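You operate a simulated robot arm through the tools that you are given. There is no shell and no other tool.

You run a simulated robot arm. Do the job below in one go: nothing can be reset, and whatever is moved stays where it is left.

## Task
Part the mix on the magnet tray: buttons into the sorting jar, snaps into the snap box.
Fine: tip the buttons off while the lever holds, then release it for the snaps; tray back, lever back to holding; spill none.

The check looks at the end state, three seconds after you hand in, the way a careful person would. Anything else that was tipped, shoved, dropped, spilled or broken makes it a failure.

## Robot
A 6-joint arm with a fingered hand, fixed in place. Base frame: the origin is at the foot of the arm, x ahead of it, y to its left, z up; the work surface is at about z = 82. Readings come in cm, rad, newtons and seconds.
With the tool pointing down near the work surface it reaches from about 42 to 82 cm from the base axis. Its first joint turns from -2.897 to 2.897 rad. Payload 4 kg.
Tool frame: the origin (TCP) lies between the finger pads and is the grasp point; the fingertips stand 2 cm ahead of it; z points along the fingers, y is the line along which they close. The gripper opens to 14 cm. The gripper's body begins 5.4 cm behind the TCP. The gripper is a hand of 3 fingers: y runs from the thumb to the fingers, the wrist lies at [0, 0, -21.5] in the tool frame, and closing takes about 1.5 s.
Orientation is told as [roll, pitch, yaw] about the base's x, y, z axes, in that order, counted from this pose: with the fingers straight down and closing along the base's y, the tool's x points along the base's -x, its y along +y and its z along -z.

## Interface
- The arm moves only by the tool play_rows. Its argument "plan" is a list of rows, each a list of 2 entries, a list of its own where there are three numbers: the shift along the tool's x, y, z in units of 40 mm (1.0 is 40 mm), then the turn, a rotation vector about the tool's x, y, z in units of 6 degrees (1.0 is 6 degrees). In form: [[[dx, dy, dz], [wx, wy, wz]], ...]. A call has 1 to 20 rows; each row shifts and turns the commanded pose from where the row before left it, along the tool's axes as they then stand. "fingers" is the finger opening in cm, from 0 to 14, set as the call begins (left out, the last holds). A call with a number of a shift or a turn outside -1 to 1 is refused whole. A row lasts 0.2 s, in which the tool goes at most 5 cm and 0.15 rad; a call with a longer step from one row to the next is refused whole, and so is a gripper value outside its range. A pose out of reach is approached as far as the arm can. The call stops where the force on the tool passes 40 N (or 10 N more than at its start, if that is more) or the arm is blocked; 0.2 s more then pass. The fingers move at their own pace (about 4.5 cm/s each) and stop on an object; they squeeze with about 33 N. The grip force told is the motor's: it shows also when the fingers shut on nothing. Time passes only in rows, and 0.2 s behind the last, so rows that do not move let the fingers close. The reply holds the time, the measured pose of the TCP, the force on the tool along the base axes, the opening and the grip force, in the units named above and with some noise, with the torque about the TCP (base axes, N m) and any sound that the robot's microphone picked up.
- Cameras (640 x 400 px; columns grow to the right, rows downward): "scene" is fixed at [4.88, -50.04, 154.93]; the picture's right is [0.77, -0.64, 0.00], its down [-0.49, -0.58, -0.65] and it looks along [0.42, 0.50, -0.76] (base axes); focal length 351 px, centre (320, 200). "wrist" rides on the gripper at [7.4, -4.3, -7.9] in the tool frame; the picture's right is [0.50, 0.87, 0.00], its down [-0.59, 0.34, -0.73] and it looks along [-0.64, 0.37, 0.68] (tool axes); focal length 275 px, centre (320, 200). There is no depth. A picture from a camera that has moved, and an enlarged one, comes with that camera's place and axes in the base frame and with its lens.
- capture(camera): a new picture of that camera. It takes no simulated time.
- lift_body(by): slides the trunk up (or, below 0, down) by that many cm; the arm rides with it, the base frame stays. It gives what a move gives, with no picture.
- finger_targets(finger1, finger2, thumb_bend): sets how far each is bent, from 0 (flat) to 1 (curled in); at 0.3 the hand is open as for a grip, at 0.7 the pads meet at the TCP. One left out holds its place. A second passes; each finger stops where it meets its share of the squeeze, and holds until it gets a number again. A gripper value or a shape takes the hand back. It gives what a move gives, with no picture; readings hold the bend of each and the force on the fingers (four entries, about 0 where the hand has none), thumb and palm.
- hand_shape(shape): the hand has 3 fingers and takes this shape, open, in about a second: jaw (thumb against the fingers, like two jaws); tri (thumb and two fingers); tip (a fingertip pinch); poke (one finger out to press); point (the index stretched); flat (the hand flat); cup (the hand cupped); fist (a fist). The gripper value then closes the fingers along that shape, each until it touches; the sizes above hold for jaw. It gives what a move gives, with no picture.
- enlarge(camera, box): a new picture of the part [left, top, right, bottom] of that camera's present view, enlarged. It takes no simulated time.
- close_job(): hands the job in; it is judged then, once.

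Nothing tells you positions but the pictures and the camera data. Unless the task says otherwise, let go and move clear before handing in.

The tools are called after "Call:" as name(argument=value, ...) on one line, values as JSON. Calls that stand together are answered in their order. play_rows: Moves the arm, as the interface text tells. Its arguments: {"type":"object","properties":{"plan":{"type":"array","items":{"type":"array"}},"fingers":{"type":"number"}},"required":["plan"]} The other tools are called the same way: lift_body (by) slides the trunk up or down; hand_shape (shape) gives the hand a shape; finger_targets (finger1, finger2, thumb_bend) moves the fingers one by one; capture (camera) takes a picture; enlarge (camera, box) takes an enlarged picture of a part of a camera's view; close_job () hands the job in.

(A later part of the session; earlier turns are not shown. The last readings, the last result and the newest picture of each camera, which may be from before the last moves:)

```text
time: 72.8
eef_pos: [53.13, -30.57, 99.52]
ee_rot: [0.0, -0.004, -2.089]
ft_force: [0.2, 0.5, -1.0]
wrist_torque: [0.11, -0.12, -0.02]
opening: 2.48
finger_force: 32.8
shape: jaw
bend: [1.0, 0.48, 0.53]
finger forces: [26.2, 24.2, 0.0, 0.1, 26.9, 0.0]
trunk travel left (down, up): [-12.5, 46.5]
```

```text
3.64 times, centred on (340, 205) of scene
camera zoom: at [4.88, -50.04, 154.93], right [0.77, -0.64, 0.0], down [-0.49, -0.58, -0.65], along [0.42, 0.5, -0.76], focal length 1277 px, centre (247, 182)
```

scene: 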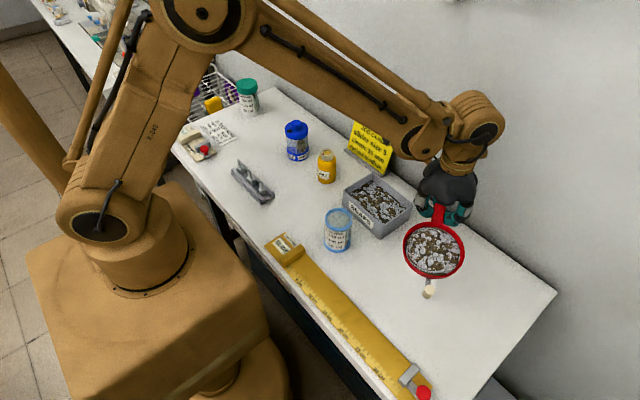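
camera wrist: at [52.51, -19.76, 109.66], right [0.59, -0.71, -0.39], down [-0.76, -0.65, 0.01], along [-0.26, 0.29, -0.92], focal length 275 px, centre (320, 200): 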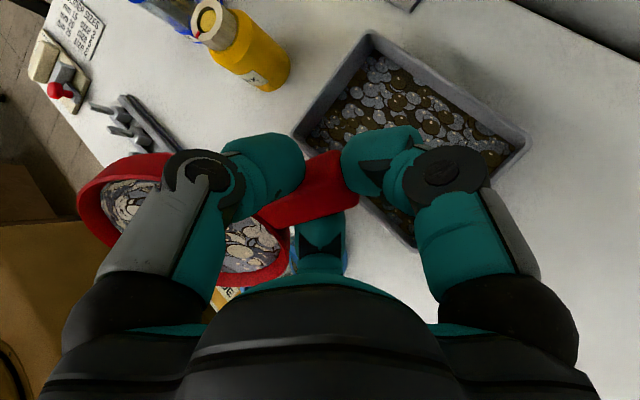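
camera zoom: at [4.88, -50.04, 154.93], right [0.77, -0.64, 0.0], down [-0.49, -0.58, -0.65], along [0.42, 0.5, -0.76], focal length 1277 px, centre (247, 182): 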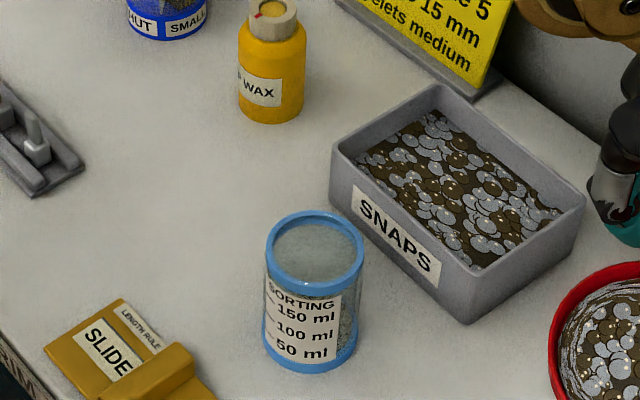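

Call:
enlarge(camera="scene", box=[318, 200, 358, 256])

Call:
enlarge(camera="scene", box=[395, 200, 475, 310])

```text
7.14 times, centred on (338, 228) of scene
camera zoom: at [4.88, -50.04, 154.93], right [0.77, -0.64, 0.0], down [-0.49, -0.58, -0.65], along [0.42, 0.5, -0.76], focal length 2509 px, centre (191, 0)
```

zoom: 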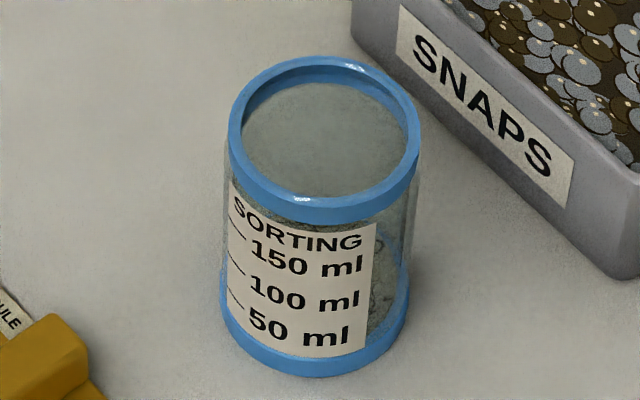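

```text
3.64 times, centred on (435, 255) of scene
camera zoom: at [4.88, -50.04, 154.93], right [0.77, -0.64, 0.0], down [-0.49, -0.58, -0.65], along [0.42, 0.5, -0.76], focal length 1277 px, centre (-98, 0)
```

zoom: 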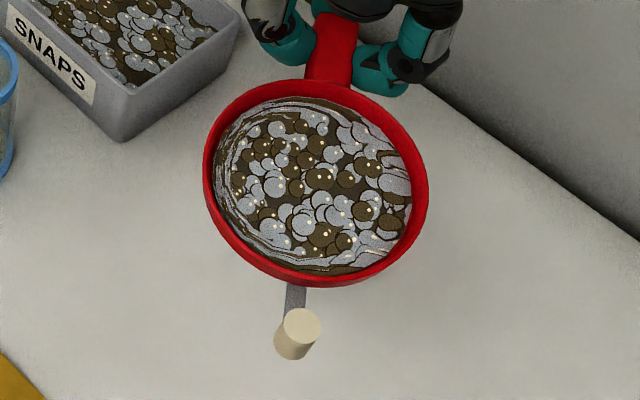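

The table around the jar is clean, and the jar now shows contents behind its wall. Also, in this view the lever lies straight opposite the handle. I'll turn the tray back to its original heading and set it down.

Call:
play_rows(plan=[[[0, 0, 0], [0, 0, -0.4]], [[0, 0, 0], [0, 0, -0.8]], [[0, 0, 0], [0, 0, -0.8]], [[0, 0, 0], [0, 0, -0.8]], [[0, 0, 0], [0, 0, -0.8]], [[0, 0, 0], [0, 0, -0.8]], [[0, 0, 0], [0, 0, -0.8]], [[0, 0, 0], [0, 0, -0.8]], [[0, 0, 0], [0, 0, -0.8]], [[0, 0, 0], [0, 0, -0.8]], [[0, 0, 0], [0, 0, -0.8]], [[0, 0, 0], [0, 0, -0.8]], [[0, 0, 0], [0, 0, -0.4]], [[0, 0, 0.5], [0, 0, 0]], [[0, 0, 0.7], [0, 0, 0]], [[0, 0, 0.7], [0, 0, 0]], [[0, 0, 0.7], [0, 0, 0]], [[0, 0, 0.4], [0, 0, 0]], [[0, 0, 0.2], [0, 0, 0]]])

Call:
enlarge(camera="scene", box=[380, 180, 510, 310])

```text
time: 76.8
eef_pos: [53.17, -30.36, 86.59]
ee_rot: [-0.002, -0.002, -1.084]
ft_force: [0.0, -0.2, 0.3]
wrist_torque: [-0.01, 0.04, 0.0]
opening: 2.5
finger_force: 33.2
shape: jaw
bend: [1.0, 0.48, 0.53]
finger forces: [23.9, 25.7, 0.0, 0.0, 27.8, 0.1]
trunk travel left (down, up): [-12.5, 46.5]
```

```text
3.08 times, centred on (445, 245) of scene
camera zoom: at [4.88, -50.04, 154.93], right [0.77, -0.64, 0.0], down [-0.49, -0.58, -0.65], along [0.42, 0.5, -0.76], focal length 1081 px, centre (-65, 62)
```

zoom: 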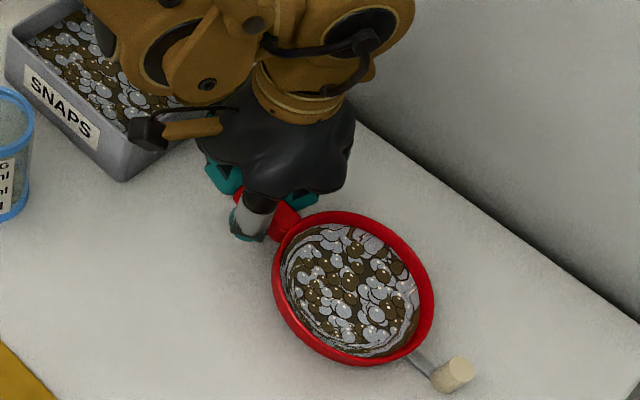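

The tray's far end has already touched: it droops about 6° in the grip. I'll lower the handle end gently until it is seated.

Call:
play_rows(plan=[[[0, 0, 0.1], [0, 0, 0]], [[0, 0, 0.1], [0, 0, 0]], [[0, 0, 0.1], [0, 0, 0]], [[0, 0, 0], [0, 0, 0]]])

Call:
enlarge(camera="scene", box=[380, 180, 510, 310])

```text
time: 77.8
eef_pos: [53.09, -30.47, 85.47]
ee_rot: [-0.003, -0.001, -1.083]
ft_force: [-0.8, 0.4, 2.1]
wrist_torque: [-0.32, -0.02, 0.04]
opening: 2.49
finger_force: 33.3
shape: jaw
bend: [0.99, 0.48, 0.53]
finger forces: [20.5, 29.0, 0.1, 0.0, 30.5, 0.0]
trunk travel left (down, up): [-12.5, 46.5]
```

```text
3.08 times, centred on (445, 245) of scene
camera zoom: at [4.88, -50.04, 154.93], right [0.77, -0.64, 0.0], down [-0.49, -0.58, -0.65], along [0.42, 0.5, -0.76], focal length 1081 px, centre (-65, 62)
```

zoom: 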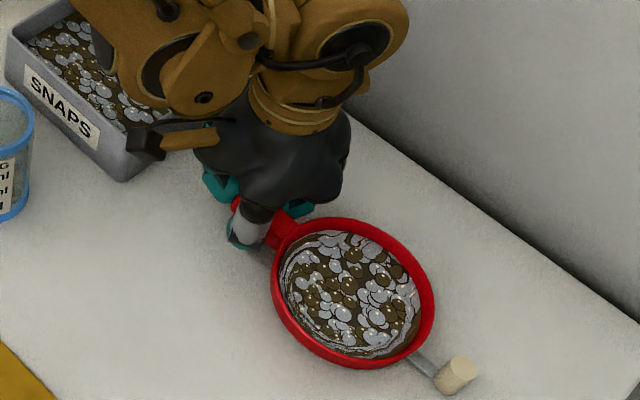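

Call:
play_rows(plan=[[[0, 0, 0.06], [0, 0, 0]], [[0, 0, 0.06], [0, 0, 0]], [[0, 0, 0.06], [0, 0, 0]], [[0, 0, 0], [0, 0, 0]]])

Call:
enlarge(camera="scene", box=[380, 180, 510, 310])

```text
time: 78.8
eef_pos: [53.22, -30.43, 84.86]
ee_rot: [-0.004, -0.002, -1.084]
ft_force: [0.2, 2.4, 3.3]
wrist_torque: [-0.52, -0.03, 0.02]
opening: 2.46
finger_force: 32.9
shape: jaw
bend: [0.99, 0.48, 0.53]
finger forces: [19.3, 30.9, 0.0, 0.1, 32.6, 0.1]
trunk travel left (down, up): [-12.5, 46.5]
```

```text
3.08 times, centred on (445, 245) of scene
camera zoom: at [4.88, -50.04, 154.93], right [0.77, -0.64, 0.0], down [-0.49, -0.58, -0.65], along [0.42, 0.5, -0.76], focal length 1081 px, centre (-65, 62)
```

zoom: 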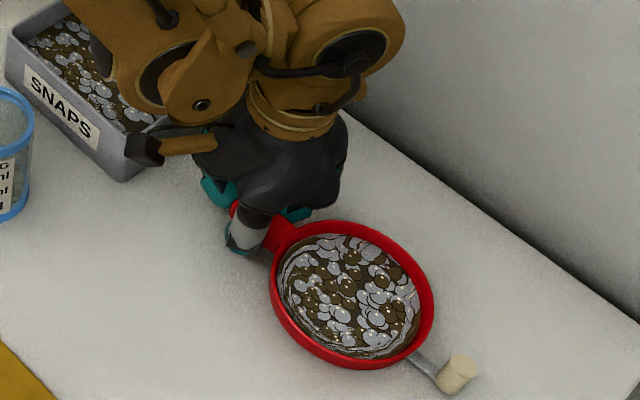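

Seated within a few millimetres of where it was. I'll open the hand and rise.

Call:
play_rows(plan=[[[0, 0, 0], [0, 0, 0]], [[0, 0, 0], [0, 0, 0]], [[0, 0, 0], [0, 0, 0]], [[0, 0, 0], [0, 0, 0]], [[0, 0, 0], [0, 0, 0]], [[0, 0, -0.3], [0, 0, 0]], [[0, 0, -0.8], [0, 0, 0]], [[0, 0, -0.9], [0, 0, 0]], [[0, 0, -0.9], [0, 0, 0]]], fingers=6)

Call:
enlarge(camera="scene", box=[380, 180, 510, 310])

Call:
capture(camera="wrist")

```text
time: 80.8
eef_pos: [53.16, -30.65, 96.37]
ee_rot: [-0.004, -0.001, -1.083]
ft_force: [0.0, 0.4, 1.4]
wrist_torque: [0.03, -0.01, -0.01]
opening: 5.98
finger_force: 0.1
shape: jaw
bend: [0.37, 0.37, 0.36]
finger forces: [0.0, 0.0, 0.0, 0.0, 0.1, 0.0]
trunk travel left (down, up): [-12.5, 46.5]
```

```text
3.08 times, centred on (445, 245) of scene
camera zoom: at [4.88, -50.04, 154.93], right [0.77, -0.64, 0.0], down [-0.49, -0.58, -0.65], along [0.42, 0.5, -0.76], focal length 1081 px, centre (-65, 62)
```

zoom: 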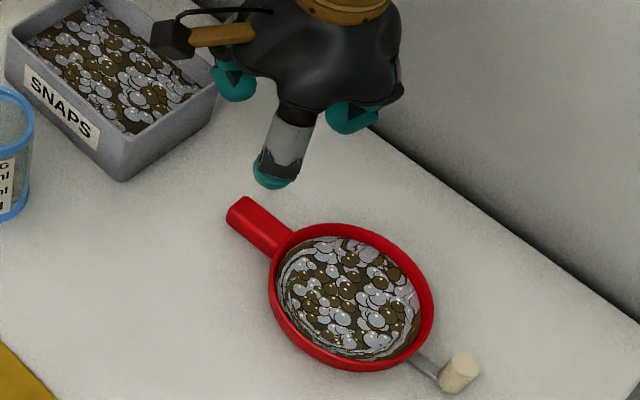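

```text
taken
camera wrist: at [45.83, -25.84, 104.34], right [0.53, 0.85, 0.0], down [0.58, -0.36, 0.73], along [0.62, -0.39, -0.68], focal length 275 px, centre (320, 200)
```

wrist: 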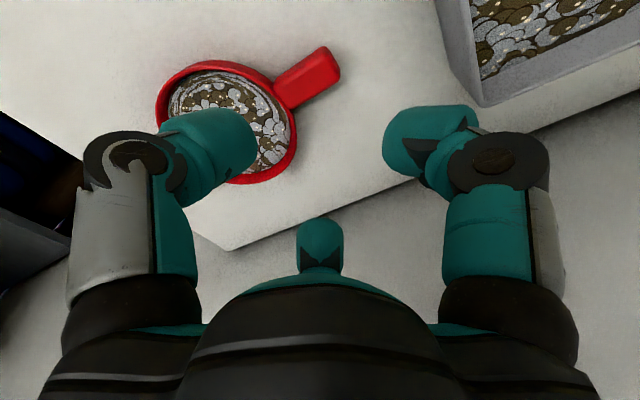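

Call:
enlarge(camera="scene", box=[455, 270, 505, 310])

Call:
enlarge(camera="scene", box=[425, 240, 495, 300])

```text
10.00 times, centred on (480, 290) of scene
camera zoom: at [4.88, -50.04, 154.93], right [0.77, -0.64, 0.0], down [-0.49, -0.58, -0.65], along [0.42, 0.5, -0.76], focal length 3513 px, centre (-1280, -700)
```

zoom: 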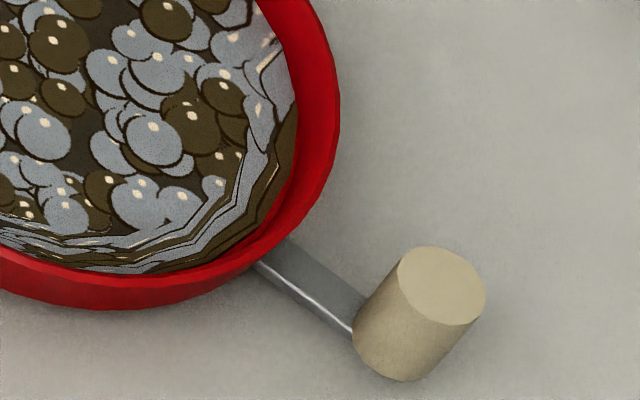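

```text
6.67 times, centred on (460, 270) of scene
camera zoom: at [4.88, -50.04, 154.93], right [0.77, -0.64, 0.0], down [-0.49, -0.58, -0.65], along [0.42, 0.5, -0.76], focal length 2342 px, centre (-613, -267)
```

zoom: 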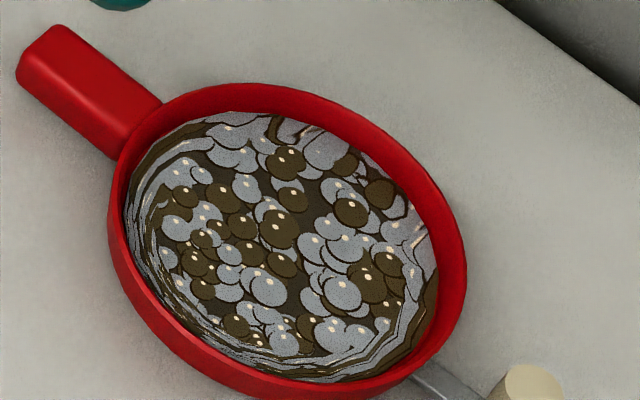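

The lever's peg stands at about (53.9, -48.2), in line with the handle. I'll go over it with one finger pointing away from the tray (yaw -120°), so that the fingers can surround the peg without touching the rim.

Call:
play_rows(plan=[[[0, 0, 0], [0, 0, 1]], [[0, 0, 0], [0, 0, 1]], [[0, 0, 0], [0, 0, 1]], [[0, 0, 0], [0, 0, 1]], [[0, 0, 0], [0, 0, 1]], [[0, 0, 0], [0, 0, 1]], [[0, 0, 0], [0, 0, 1]], [[0, 0, 0], [0, 0, 1]], [[0, 0, 0], [0, 0, 1]], [[0, 0, 0], [0, 0, 0.66]], [[-0.7415, 0.471, 0], [0, 0, 0]], [[-0.7415, 0.471, 0], [0, 0, 0]], [[-0.7415, 0.471, 0], [0, 0, 0]], [[-0.7415, 0.471, 0], [0, 0, 0]], [[-0.7415, 0.471, 0], [0, 0, 0]], [[0, 0, 0.8], [0, 0, 0]], [[0, 0, 0.5], [0, 0, 0]]], fingers=5)

Call:
capture(camera="wrist")

Call:
enlarge(camera="scene", box=[410, 210, 540, 340])

```text
time: 84.4
eef_pos: [53.77, -48.16, 91.0]
ee_rot: [-0.001, -0.003, -2.094]
ft_force: [0.0, -0.2, -0.2]
wrist_torque: [0.01, 0.02, -0.01]
opening: 5.03
finger_force: 0.1
shape: jaw
bend: [0.4, 0.4, 0.39]
finger forces: [0.0, 0.1, 0.0, 0.0, 0.1, 0.1]
trunk travel left (down, up): [-12.5, 46.5]
```

```text
taken
camera wrist: at [53.75, -39.52, 99.02], right [1.0, 0.0, 0.0], down [0.0, -0.68, 0.74], along [0.0, -0.74, -0.68], focal length 275 px, centre (320, 200)
```

wrist: 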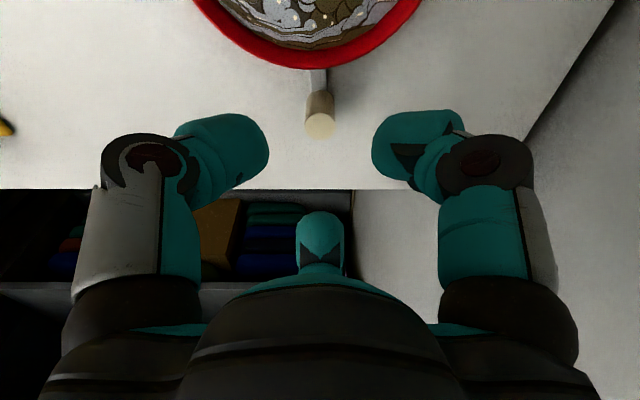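

```text
3.08 times, centred on (475, 275) of scene
camera zoom: at [4.88, -50.04, 154.93], right [0.77, -0.64, 0.0], down [-0.49, -0.58, -0.65], along [0.42, 0.5, -0.76], focal length 1081 px, centre (-157, -31)
```

zoom: 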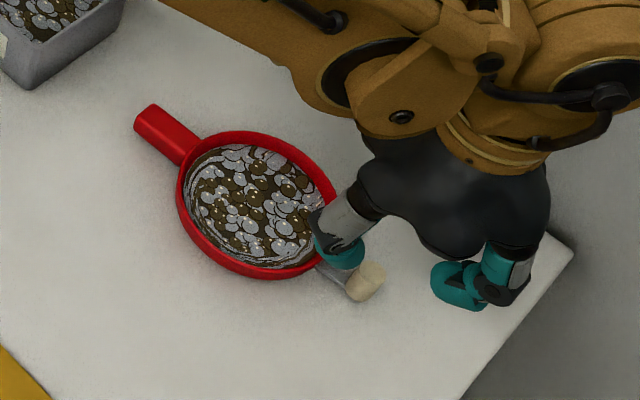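

Call:
enlarge(camera="wrist", box=[250, 30, 390, 150])

```text
3.33 times, centred on (320, 90) of wrist
camera zoom: at [53.75, -39.52, 99.02], right [1.0, 0.0, 0.0], down [0.0, -0.68, 0.74], along [0.0, -0.74, -0.68], focal length 918 px, centre (320, 567)
```

zoom: 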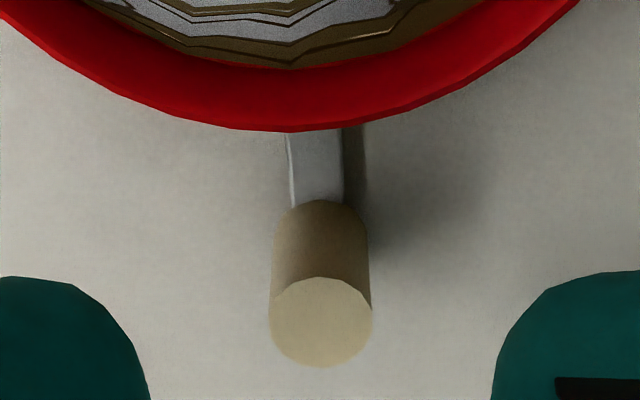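

I'm aligned within 2 mm of the peg. I'll descend around it and close to a loose cage (2.2 cm).

Call:
play_rows(plan=[[[-0.05, 0.03, 0.6], [0, 0, 0]], [[0, 0, 0.5], [0, 0, 0]], [[0, 0, 0.25], [0, 0, 0]], [[0, 0, 0.1], [0, 0, 0]]])

Call:
play_rows(plan=[[[0, 0, 0], [0, 0, 0]], [[0, 0, 0], [0, 0, 0]], [[0, 0, 0], [0, 0, 0]], [[0, 0, 0], [0, 0, 0]], [[0, 0, 0], [0, 0, 0]]], fingers=2.2)

Call:
capture(camera="wrist")

Call:
enlarge(camera="scene", box=[410, 210, 540, 340])

```text
time: 85.4
eef_pos: [53.79, -48.37, 85.45]
ee_rot: [0.0, -0.004, -2.095]
ft_force: [0.5, 0.3, -0.8]
wrist_torque: [0.02, 0.02, 0.02]
opening: 5.04
finger_force: 0.1
shape: jaw
bend: [0.4, 0.4, 0.39]
finger forces: [0.0, 0.0, 0.1, 0.1, 0.1, 0.0]
trunk travel left (down, up): [-12.5, 46.5]
```

```text
time: 86.6
eef_pos: [53.85, -48.32, 85.49]
ee_rot: [-0.001, -0.004, -2.093]
ft_force: [-0.1, 0.0, 1.0]
wrist_torque: [0.0, 0.03, -0.01]
opening: 2.2
finger_force: 0.1
shape: jaw
bend: [0.95, 0.95, 0.51]
finger forces: [0.0, 0.1, 0.0, 0.0, 0.0, 0.0]
trunk travel left (down, up): [-12.5, 46.5]
```

```text
taken
camera wrist: at [53.8, -39.65, 93.34], right [1.0, 0.0, 0.0], down [0.0, -0.68, 0.74], along [0.0, -0.74, -0.68], focal length 275 px, centre (320, 200)
```

wrist: 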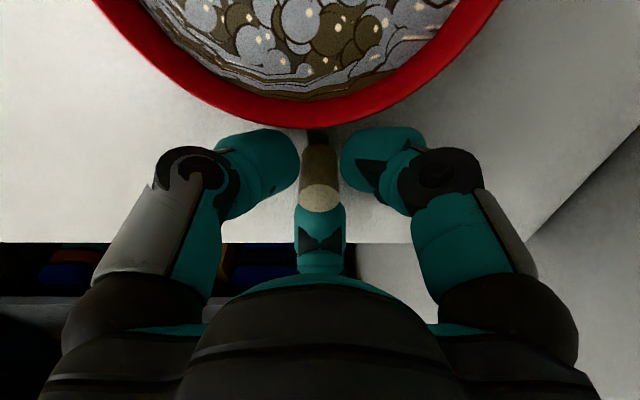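

```text
3.08 times, centred on (475, 275) of scene
camera zoom: at [4.88, -50.04, 154.93], right [0.77, -0.64, 0.0], down [-0.49, -0.58, -0.65], along [0.42, 0.5, -0.76], focal length 1081 px, centre (-157, -31)
```

zoom: 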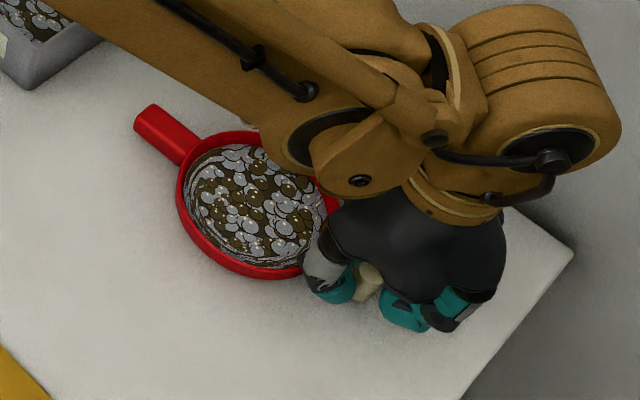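

The peg is caged between the fingertips. I'll nudge it 1 cm toward +x and watch forces and whether the tray follows.

Call:
play_rows(plan=[[[0.031, 0.054, 0], [0, 0, 0]], [[0.031, 0.054, 0], [0, 0, 0]], [[0.031, 0.054, 0], [0, 0, 0]], [[0.031, 0.054, 0], [0, 0, 0]], [[0, 0, 0], [0, 0, 0]]])

Call:
capture(camera="wrist")

Call:
enlarge(camera="scene", box=[410, 210, 540, 340])

```text
time: 87.8
eef_pos: [54.83, -48.4, 85.48]
ee_rot: [0.0, -0.003, -2.096]
ft_force: [-0.3, 0.3, -0.2]
wrist_torque: [-0.01, -0.01, 0.02]
opening: 2.21
finger_force: 0.1
shape: jaw
bend: [0.95, 0.95, 0.51]
finger forces: [0.0, 0.1, 0.0, 0.0, 0.3, 0.0]
trunk travel left (down, up): [-12.5, 46.5]
```

```text
taken
camera wrist: at [54.85, -39.64, 93.37], right [1.0, 0.0, 0.0], down [0.0, -0.68, 0.74], along [0.0, -0.74, -0.68], focal length 275 px, centre (320, 200)
```

wrist: 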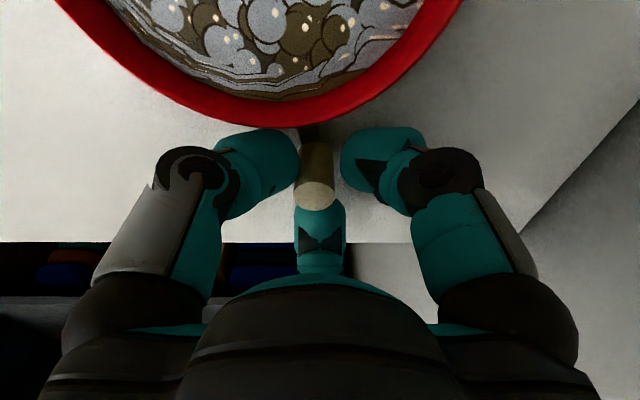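

```text
3.08 times, centred on (475, 275) of scene
camera zoom: at [4.88, -50.04, 154.93], right [0.77, -0.64, 0.0], down [-0.49, -0.58, -0.65], along [0.42, 0.5, -0.76], focal length 1081 px, centre (-157, -31)
```

zoom: 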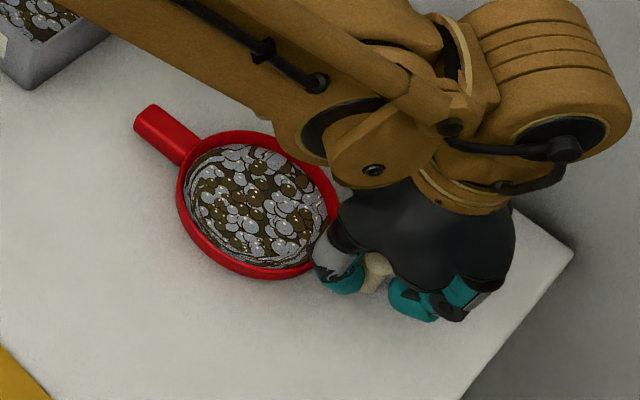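

The lever swings freely toward +x while the tray stays still. I'll follow the arc another 12° with the hand turning along.

Call:
play_rows(plan=[[[0.0765, 0.088, 0], [0, 0, -0.5]], [[0.0765, 0.088, 0], [0, 0, -0.5]], [[0.0765, 0.088, 0], [0, 0, -0.5]], [[0.0765, 0.088, 0], [0, 0, -0.5]], [[0, 0, 0], [0, 0, 0]]])

Call:
capture(camera="wrist")

Call:
enlarge(camera="scene", box=[410, 210, 540, 340])

```text
time: 89.0
eef_pos: [56.66, -47.85, 85.41]
ee_rot: [-0.004, -0.004, -1.884]
ft_force: [-0.6, 0.6, -0.1]
wrist_torque: [0.02, 0.03, 0.0]
opening: 2.22
finger_force: 0.1
shape: jaw
bend: [0.95, 0.95, 0.51]
finger forces: [0.0, 0.1, 0.0, 0.0, 0.2, 0.1]
trunk travel left (down, up): [-12.5, 46.5]
```

```text
taken
camera wrist: at [54.88, -39.37, 93.37], right [0.98, 0.21, 0.0], down [0.14, -0.66, 0.74], along [0.15, -0.72, -0.68], focal length 275 px, centre (320, 200)
```

wrist: 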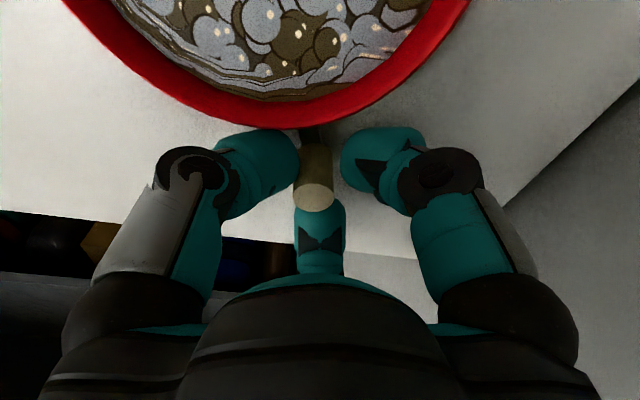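

```text
3.08 times, centred on (475, 275) of scene
camera zoom: at [4.88, -50.04, 154.93], right [0.77, -0.64, 0.0], down [-0.49, -0.58, -0.65], along [0.42, 0.5, -0.76], focal length 1081 px, centre (-157, -31)
```

zoom: 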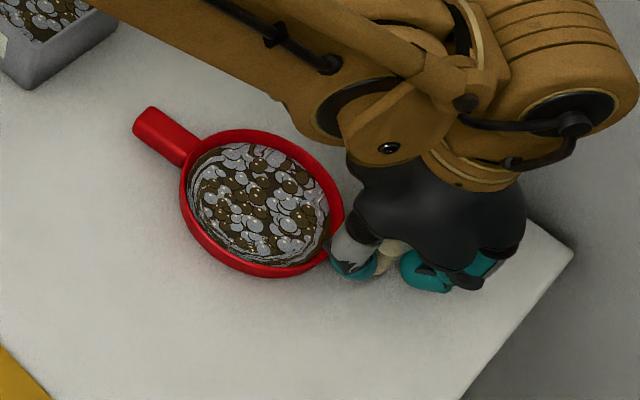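

The tray has begun to turn a few degrees with the lever, so this side may have a stop. I'll swing back the other way past the start and compare.

Call:
play_rows(plan=[[[-0.0765, -0.088, 0], [0, 0, 0.5]], [[-0.0765, -0.088, 0], [0, 0, 0.5]], [[-0.0765, -0.088, 0], [0, 0, 0.5]], [[-0.0765, -0.088, 0], [0, 0, 0.5]], [[-0.03, -0.054, 0], [0, 0, 0]], [[-0.031, -0.054, 0], [0, 0, 0]], [[-0.031, -0.054, 0], [0, 0, 0]], [[-0.031, -0.054, 0], [0, 0, 0]], [[0, 0, 0], [0, 0, 0]]])

Call:
enlarge(camera="scene", box=[410, 210, 540, 340])

Call:
play_rows(plan=[[[-0.031, -0.054, 0], [0, 0, 0]], [[-0.031, -0.054, 0], [0, 0, 0]], [[-0.031, -0.054, 0], [0, 0, 0]], [[-0.031, -0.054, 0], [0, 0, 0]], [[0, 0, 0], [0, 0, 0]]])

Call:
enlarge(camera="scene", box=[410, 210, 540, 340])

Call:
capture(camera="wrist")

```text
time: 91.0
eef_pos: [53.98, -48.57, 85.42]
ee_rot: [-0.001, -0.004, -2.094]
ft_force: [0.7, 0.7, 0.2]
wrist_torque: [0.02, 0.0, 0.0]
opening: 2.2
finger_force: 0.1
shape: jaw
bend: [0.95, 0.95, 0.51]
finger forces: [0.2, 0.1, 0.0, 0.1, 0.0, 0.0]
trunk travel left (down, up): [-12.5, 46.5]
```

```text
3.08 times, centred on (475, 275) of scene
camera zoom: at [4.88, -50.04, 154.93], right [0.77, -0.64, 0.0], down [-0.49, -0.58, -0.65], along [0.42, 0.5, -0.76], focal length 1081 px, centre (-157, -31)
```

zoom: 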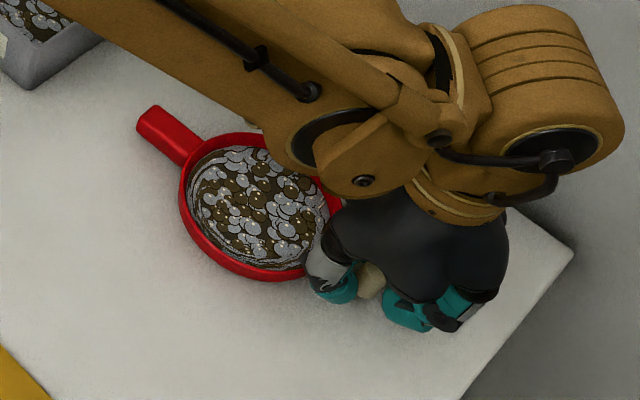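

```text
time: 92.2
eef_pos: [52.88, -48.39, 85.44]
ee_rot: [0.0, -0.003, -2.095]
ft_force: [0.4, 0.5, 0.0]
wrist_torque: [-0.01, -0.02, -0.01]
opening: 2.22
finger_force: 0.0
shape: jaw
bend: [0.95, 0.95, 0.51]
finger forces: [0.2, 0.0, 0.1, 0.0, 0.1, 0.0]
trunk travel left (down, up): [-12.5, 46.5]
```

```text
3.08 times, centred on (475, 275) of scene
camera zoom: at [4.88, -50.04, 154.93], right [0.77, -0.64, 0.0], down [-0.49, -0.58, -0.65], along [0.42, 0.5, -0.76], focal length 1081 px, centre (-157, -31)
```

zoom: 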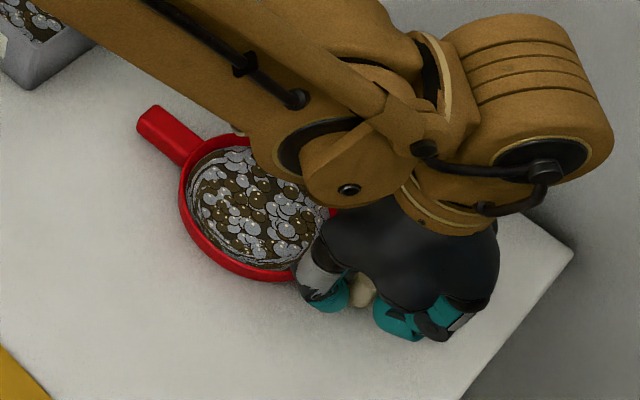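

```text
taken
camera wrist: at [52.92, -39.71, 93.34], right [1.0, 0.0, 0.0], down [0.0, -0.68, 0.74], along [0.0, -0.74, -0.68], focal length 275 px, centre (320, 200)
```

wrist: 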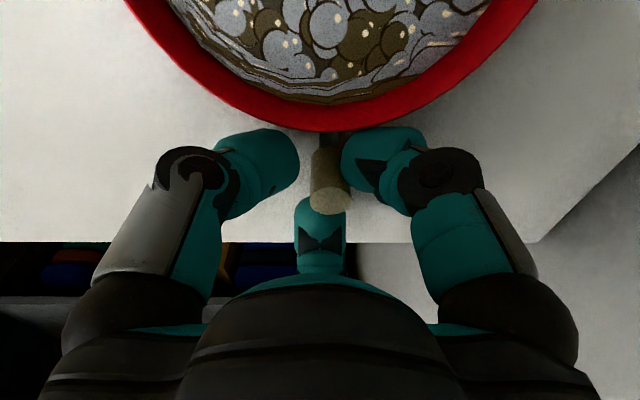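

Still almost no force this way. I'll continue another 12° toward -x along the arc and watch the tray.

Call:
play_rows(plan=[[[-0.0465, -0.1068, 0], [0, 0, 0.5]], [[-0.0465, -0.1068, 0], [0, 0, 0.5]], [[-0.0465, -0.1068, 0], [0, 0, 0.5]], [[-0.0465, -0.1068, 0], [0, 0, 0.5]], [[0, 0, 0], [0, 0, 0]]])

Call:
enlarge(camera="scene", box=[410, 210, 540, 340])

Call:
capture(camera="wrist")

```text
time: 93.4
eef_pos: [51.05, -48.16, 85.43]
ee_rot: [0.0, -0.003, -2.305]
ft_force: [-0.1, -0.5, -0.3]
wrist_torque: [0.0, 0.01, -0.02]
opening: 2.21
finger_force: 0.0
shape: jaw
bend: [0.95, 0.95, 0.51]
finger forces: [0.3, 0.1, 0.1, 0.1, 0.0, 0.1]
trunk travel left (down, up): [-12.5, 46.5]
```

```text
3.08 times, centred on (475, 275) of scene
camera zoom: at [4.88, -50.04, 154.93], right [0.77, -0.64, 0.0], down [-0.49, -0.58, -0.65], along [0.42, 0.5, -0.76], focal length 1081 px, centre (-157, -31)
```

zoom: 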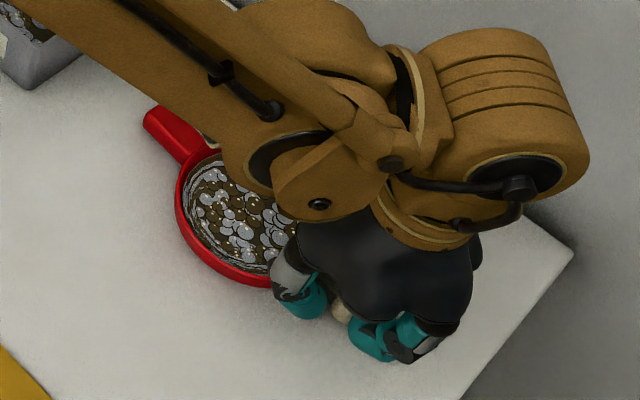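

```text
taken
camera wrist: at [52.8, -39.59, 93.37], right [0.98, -0.21, 0.0], down [-0.14, -0.66, 0.74], along [-0.15, -0.72, -0.68], focal length 275 px, centre (320, 200)
```

wrist: 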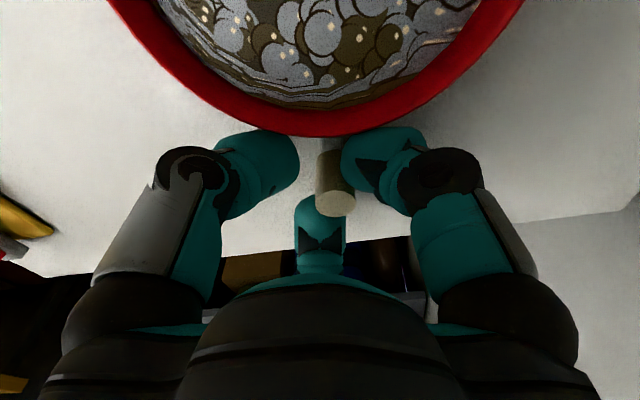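

The tray follows the peg with hardly any force in both directions, so its own friction on the table is too low to work the lever like this. I'll back off and see exactly how the lever now sits relative to the tray.

Call:
play_rows(plan=[[[0, 0, 0], [0, 0, 0]], [[0, 0, 0], [0, 0, 0]], [[0, 0, 0], [0, 0, 0]], [[0, 0, -0.5], [0, 0, 0]], [[0, 0, -0.9], [0, 0, 0]], [[0, 0, -0.9], [0, 0, 0]], [[-0.3, 0.6, -0.5], [0, 0, 0]], [[-0.3, 0.6, -0.5], [0, 0, 0]], [[-0.3, 0.6, -0.5], [0, 0, 0]]], fingers=5)

Call:
capture(camera="scene")

Call:
enlarge(camera="scene", box=[405, 225, 505, 325])

Call:
capture(camera="wrist")

```text
time: 95.4
eef_pos: [53.91, -55.63, 100.53]
ee_rot: [0.0, -0.004, -2.304]
ft_force: [-0.5, 0.1, 0.6]
wrist_torque: [-0.01, 0.01, -0.01]
opening: 4.95
finger_force: 0.0
shape: jaw
bend: [0.4, 0.4, 0.4]
finger forces: [0.1, 0.1, 0.1, 0.0, 0.0, 0.0]
trunk travel left (down, up): [-12.5, 46.5]
```

```text
taken
```

scene: 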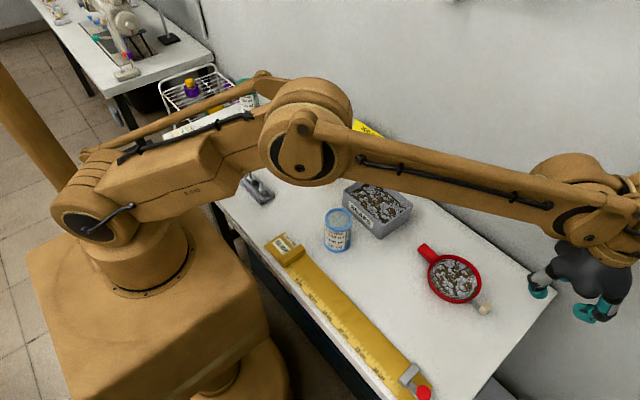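

```text
4.00 times, centred on (455, 275) of scene
camera zoom: at [4.88, -50.04, 154.93], right [0.77, -0.64, 0.0], down [-0.49, -0.58, -0.65], along [0.42, 0.5, -0.76], focal length 1405 px, centre (-220, -100)
```

zoom: 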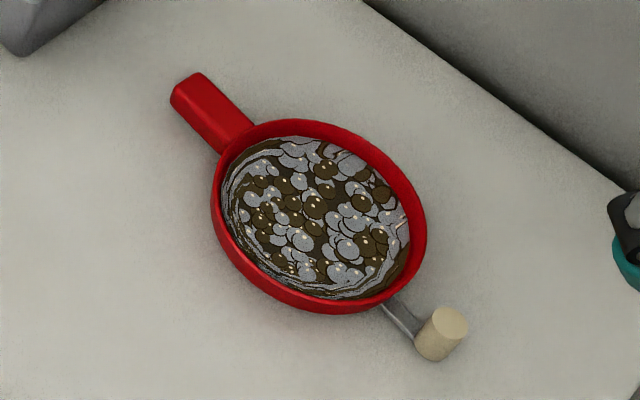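

```text
taken
camera wrist: at [55.75, -47.15, 108.41], right [0.98, -0.21, 0.0], down [-0.14, -0.66, 0.74], along [-0.15, -0.72, -0.68], focal length 275 px, centre (320, 200)
```

wrist: 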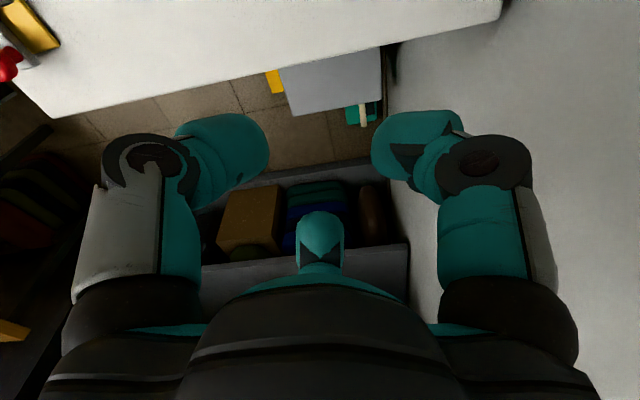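

The lever has not moved relative to the tray: it's stiffer than the tray's friction. So I must hold the tray by its handle and press the peg against something fixed, and the wall behind the table (x ≈ 69) is the best candidate. I'll go back to the handle first.

Call:
play_rows(plan=[[[0, 0, 0], [0, 0, -1]], [[0, 0, 0], [0, 0, -1]], [[0, 0, 0], [0, 0, -1]], [[0, 0, 0], [0, 0, -1]], [[0, 0, 0], [0, 0, -1]], [[0, 0, 0], [0, 0, -1]], [[0, 0, 0], [0, 0, -1]], [[0, 0, 0], [0, 0, -1]], [[0, 0, 0], [0, 0, -1]], [[0, 0, 0], [0, 0, -1]], [[0, 0, 0], [0, 0, -1]], [[0, 0, 0], [0, 0, -0.67]], [[0.7875, 0.382, 0], [0, 0, 0]], [[0.7875, 0.382, 0], [0, 0, 0]], [[0.7875, 0.382, 0], [0, 0, 0]], [[0.7875, 0.382, 0], [0, 0, 0]], [[0.7875, 0.382, 0], [0, 0, 0]], [[0.7875, 0.382, 0], [0, 0, 0]], [[0.7875, 0.382, 0], [0, 0, 0]]], fingers=6)

Call:
capture(camera="wrist")

Call:
capture(camera="scene")

```text
time: 99.4
eef_pos: [53.02, -31.04, 100.64]
ee_rot: [-0.004, -0.002, -1.081]
ft_force: [-1.2, 0.3, -0.7]
wrist_torque: [0.01, 0.0, 0.02]
opening: 5.97
finger_force: 0.0
shape: jaw
bend: [0.37, 0.37, 0.36]
finger forces: [0.1, 0.0, 0.1, 0.1, 0.1, 0.1]
trunk travel left (down, up): [-12.5, 46.5]
```

```text
taken
camera wrist: at [45.74, -26.35, 108.55], right [0.53, 0.85, 0.0], down [0.58, -0.36, 0.73], along [0.62, -0.39, -0.68], focal length 275 px, centre (320, 200)
```

wrist: 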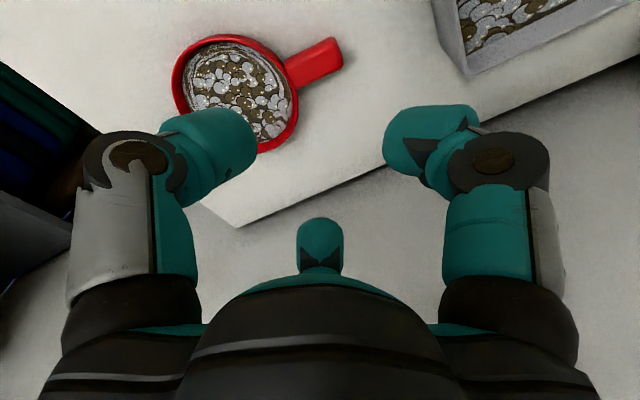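

```text
taken
```

scene: 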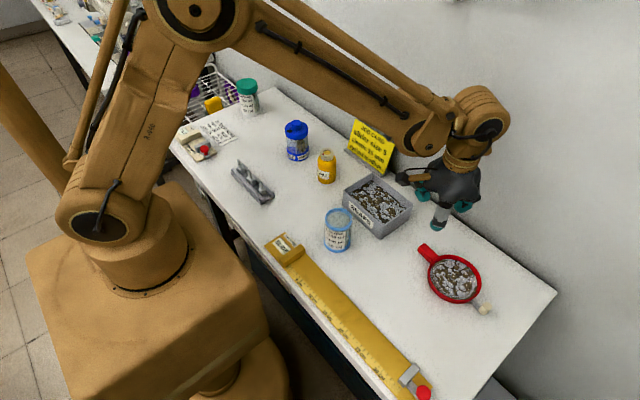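

Call:
enlarge(camera="wrist", box=[260, 20, 360, 110])

```text
4.44 times, centred on (310, 65) of wrist
camera zoom: at [45.74, -26.35, 108.55], right [0.53, 0.85, 0.0], down [0.58, -0.36, 0.73], along [0.62, -0.39, -0.68], focal length 1224 px, centre (364, 800)
```

zoom: 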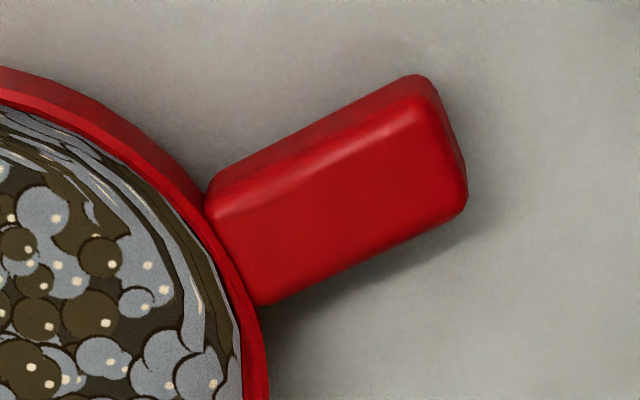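

Call:
play_rows(plan=[[[-0.12, 0.087, 0], [0, 0, 0.42]], [[0, 0, 0.9], [0, 0, 0]], [[0, 0, 0.9], [0, 0, 0]], [[0, 0, 0.7], [0, 0, 0]], [[0, 0, 0.5], [0, 0, 0]]])

Call:
enlarge(camera="wrist", box=[250, 90, 370, 190])

```text
time: 100.6
eef_pos: [53.6, -31.51, 88.44]
ee_rot: [-0.003, -0.003, -1.126]
ft_force: [-1.6, -0.1, -0.3]
wrist_torque: [0.01, -0.01, 0.02]
opening: 5.96
finger_force: 0.0
shape: jaw
bend: [0.37, 0.37, 0.36]
finger forces: [0.0, 0.0, 0.0, 0.1, 0.1, 0.0]
trunk travel left (down, up): [-12.5, 46.5]
```

```text
4.00 times, centred on (310, 140) of wrist
camera zoom: at [46.53, -26.51, 96.4], right [0.57, 0.82, 0.0], down [0.56, -0.38, 0.73], along [0.6, -0.42, -0.68], focal length 1101 px, centre (360, 440)
```

zoom: 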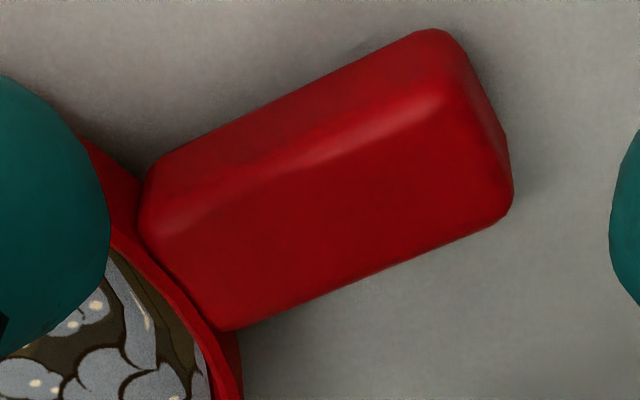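

Alignment matches the first grasp. Descending and closing.

Call:
play_rows(plan=[[[0, 0, 0.4], [0, 0, 0]], [[0, 0, 0.3], [0, 0, 0]], [[0, 0, 0.15], [0, 0, 0]], [[0, 0, 0.09], [0, 0, 0]]])

Call:
play_rows(plan=[[[0, 0, 0], [0, 0, 0]], [[0, 0, 0], [0, 0, 0]], [[0, 0, 0], [0, 0, 0]], [[0, 0, 0], [0, 0, 0]], [[0, 0, 0], [0, 0, 0]], [[0, 0, 0], [0, 0, 0]], [[0, 0, 0], [0, 0, 0]]], fingers=0)

Call:
capture(camera="wrist")

Call:
enlarge(camera="scene", box=[405, 205, 505, 325])

```text
time: 101.6
eef_pos: [53.65, -31.33, 84.85]
ee_rot: [-0.004, -0.002, -1.125]
ft_force: [-0.6, 0.0, -0.4]
wrist_torque: [0.01, 0.0, -0.02]
opening: 5.99
finger_force: 0.1
shape: jaw
bend: [0.37, 0.37, 0.36]
finger forces: [0.0, 0.0, 0.0, 0.1, 0.1, 0.1]
trunk travel left (down, up): [-12.5, 46.5]
```

```text
time: 103.2
eef_pos: [53.7, -31.48, 84.8]
ee_rot: [-0.004, -0.002, -1.123]
ft_force: [0.0, 0.4, 0.2]
wrist_torque: [-0.03, 0.0, -0.04]
opening: 2.68
finger_force: 33.3
shape: jaw
bend: [0.49, 0.97, 0.5]
finger forces: [27.5, 25.9, 0.0, 0.0, 25.9, 0.0]
trunk travel left (down, up): [-12.5, 46.5]
```

```text
taken
camera wrist: at [46.56, -26.4, 92.79], right [0.57, 0.82, 0.0], down [0.56, -0.38, 0.73], along [0.6, -0.42, -0.68], focal length 275 px, centre (320, 200)
```

wrist: 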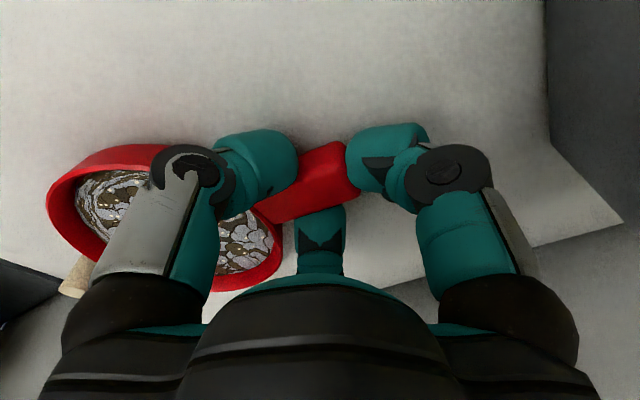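

```text
3.33 times, centred on (455, 265) of scene
camera zoom: at [4.88, -50.04, 154.93], right [0.77, -0.64, 0.0], down [-0.49, -0.58, -0.65], along [0.42, 0.5, -0.76], focal length 1171 px, centre (-130, -17)
```

zoom: 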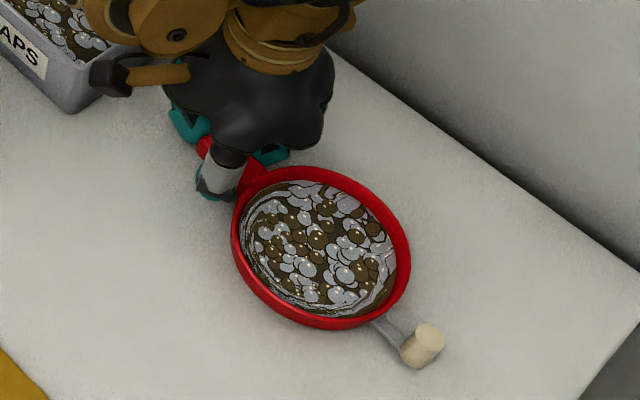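

Firm again. I'll lift to z ≈ 91, step back from the wall and turn the tray until the lever points about 30° off the wall normal.

Call:
play_rows(plan=[[[0, 0, -0.1], [0, 0, 0]], [[0, 0, -0.3], [0, 0, 0]], [[0, 0, -0.5], [0, 0, 0]], [[0, 0, -0.4], [0, 0, 0]], [[0.1, -0.2, -0.2], [0, 0, 0]], [[0.2, -0.4, 0], [0, 0, 0]], [[0.2, -0.4, 0], [0, 0, 0]], [[0.05, -0.1, 0], [0, 0, 0]], [[0, 0, 0], [0, 0, 0]]])

Call:
play_rows(plan=[[[0, 0, 0], [0, 0, -0.4]], [[0, 0, 0], [0, 0, -0.8]], [[0, 0, 0], [0, 0, -0.8]], [[0, 0, 0], [0, 0, -0.8]], [[0, 0, 0], [0, 0, -0.8]], [[0, 0, 0], [0, 0, -0.8]], [[0, 0, 0], [0, 0, -0.8]], [[0, 0, 0], [0, 0, -0.8]], [[0, 0, 0], [0, 0, -0.8]], [[0, 0, 0], [0, 0, -0.8]], [[0, 0, 0], [0, 0, -0.8]], [[0, 0, 0], [0, 0, -0.8]], [[0, 0, 0], [0, 0, -0.8]], [[0, 0, 0], [0, 0, -0.8]], [[0, 0, 0], [0, 0, -0.6]], [[0, 0, 0], [0, 0, -0.2]]])

Call:
capture(camera="scene")

Call:
enlarge(camera="scene", box=[400, 150, 560, 290])

Call:
capture(camera="wrist")

```text
time: 105.2
eef_pos: [48.74, -31.11, 90.77]
ee_rot: [-0.002, -0.002, -1.125]
ft_force: [-0.3, 0.7, -1.5]
wrist_torque: [0.15, 0.0, 0.0]
opening: 2.67
finger_force: 32.8
shape: jaw
bend: [0.99, 0.97, 0.5]
finger forces: [30.0, 24.9, 0.0, 0.0, 23.6, 0.0]
trunk travel left (down, up): [-12.5, 46.5]
```

```text
time: 108.6
eef_pos: [48.7, -31.22, 90.87]
ee_rot: [-0.002, 0.002, 0.087]
ft_force: [0.5, -0.1, -1.7]
wrist_torque: [0.12, 0.16, -0.01]
opening: 2.66
finger_force: 33.4
shape: jaw
bend: [0.99, 0.97, 0.5]
finger forces: [29.4, 25.1, 0.1, 0.0, 23.7, 0.0]
trunk travel left (down, up): [-12.5, 46.5]
```

```text
taken
```

scene: 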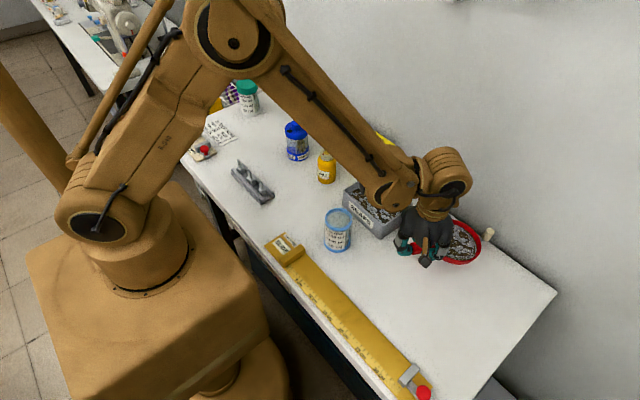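

```text
2.86 times, centred on (480, 220) of scene
camera zoom: at [4.88, -50.04, 154.93], right [0.77, -0.64, 0.0], down [-0.49, -0.58, -0.65], along [0.42, 0.5, -0.76], focal length 1004 px, centre (-137, 143)
```

zoom: 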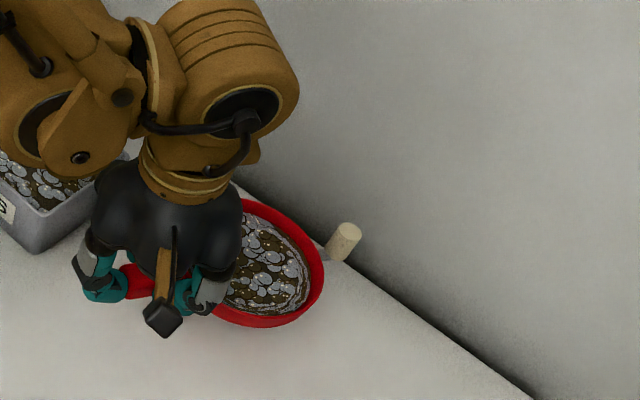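

```text
taken
camera wrist: at [41.67, -36.06, 98.84], right [-0.58, 0.82, 0.0], down [0.56, 0.39, 0.73], along [0.6, 0.42, -0.68], focal length 275 px, centre (320, 200)
```

wrist: 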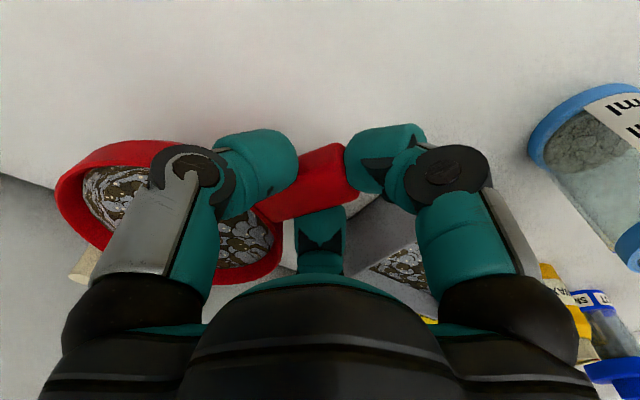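

The peg is now at about (64.5, -38.7), ahead of the rim, and the wall is near x = 69–70. I'll advance toward the wall, slowly at the end.

Call:
play_rows(plan=[[[-0.15, -0.013, 0], [0, 0, 0]], [[-0.2, -0.0175, 0], [0, 0, 0]], [[-0.2, -0.0175, 0], [0, 0, 0]], [[-0.15, -0.013, 0], [0, 0, 0]], [[0, 0, 0], [0, 0, 0]]])

Call:
play_rows(plan=[[[-0.07, -0.006, 0], [0, 0, 0]], [[-0.07, -0.006, 0], [0, 0, 0]], [[-0.07, -0.006, 0], [0, 0, 0]], [[0, 0, 0], [0, 0, 0]]])

Call:
enlarge(camera="scene", box=[420, 170, 540, 280])

```text
time: 109.8
eef_pos: [51.59, -31.22, 90.89]
ee_rot: [-0.001, 0.003, 0.089]
ft_force: [-0.8, 0.0, -1.3]
wrist_torque: [0.07, 0.11, 0.01]
opening: 2.64
finger_force: 33.0
shape: jaw
bend: [0.99, 0.97, 0.5]
finger forces: [29.4, 25.0, 0.0, 0.0, 23.6, 0.0]
trunk travel left (down, up): [-12.5, 46.5]
```

```text
time: 110.8
eef_pos: [52.38, -31.17, 90.89]
ee_rot: [-0.002, 0.0, 0.089]
ft_force: [0.6, 0.3, -2.2]
wrist_torque: [0.05, 0.14, 0.07]
opening: 2.67
finger_force: 32.6
shape: jaw
bend: [0.99, 0.97, 0.5]
finger forces: [29.4, 25.1, 0.1, 0.0, 23.6, 0.0]
trunk travel left (down, up): [-12.5, 46.5]
```

```text
3.64 times, centred on (480, 225) of scene
camera zoom: at [4.88, -50.04, 154.93], right [0.77, -0.64, 0.0], down [-0.49, -0.58, -0.65], along [0.42, 0.5, -0.76], focal length 1277 px, centre (-262, 109)
```

zoom: 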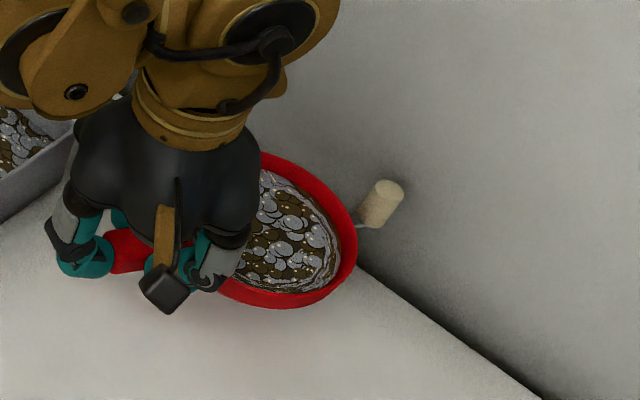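

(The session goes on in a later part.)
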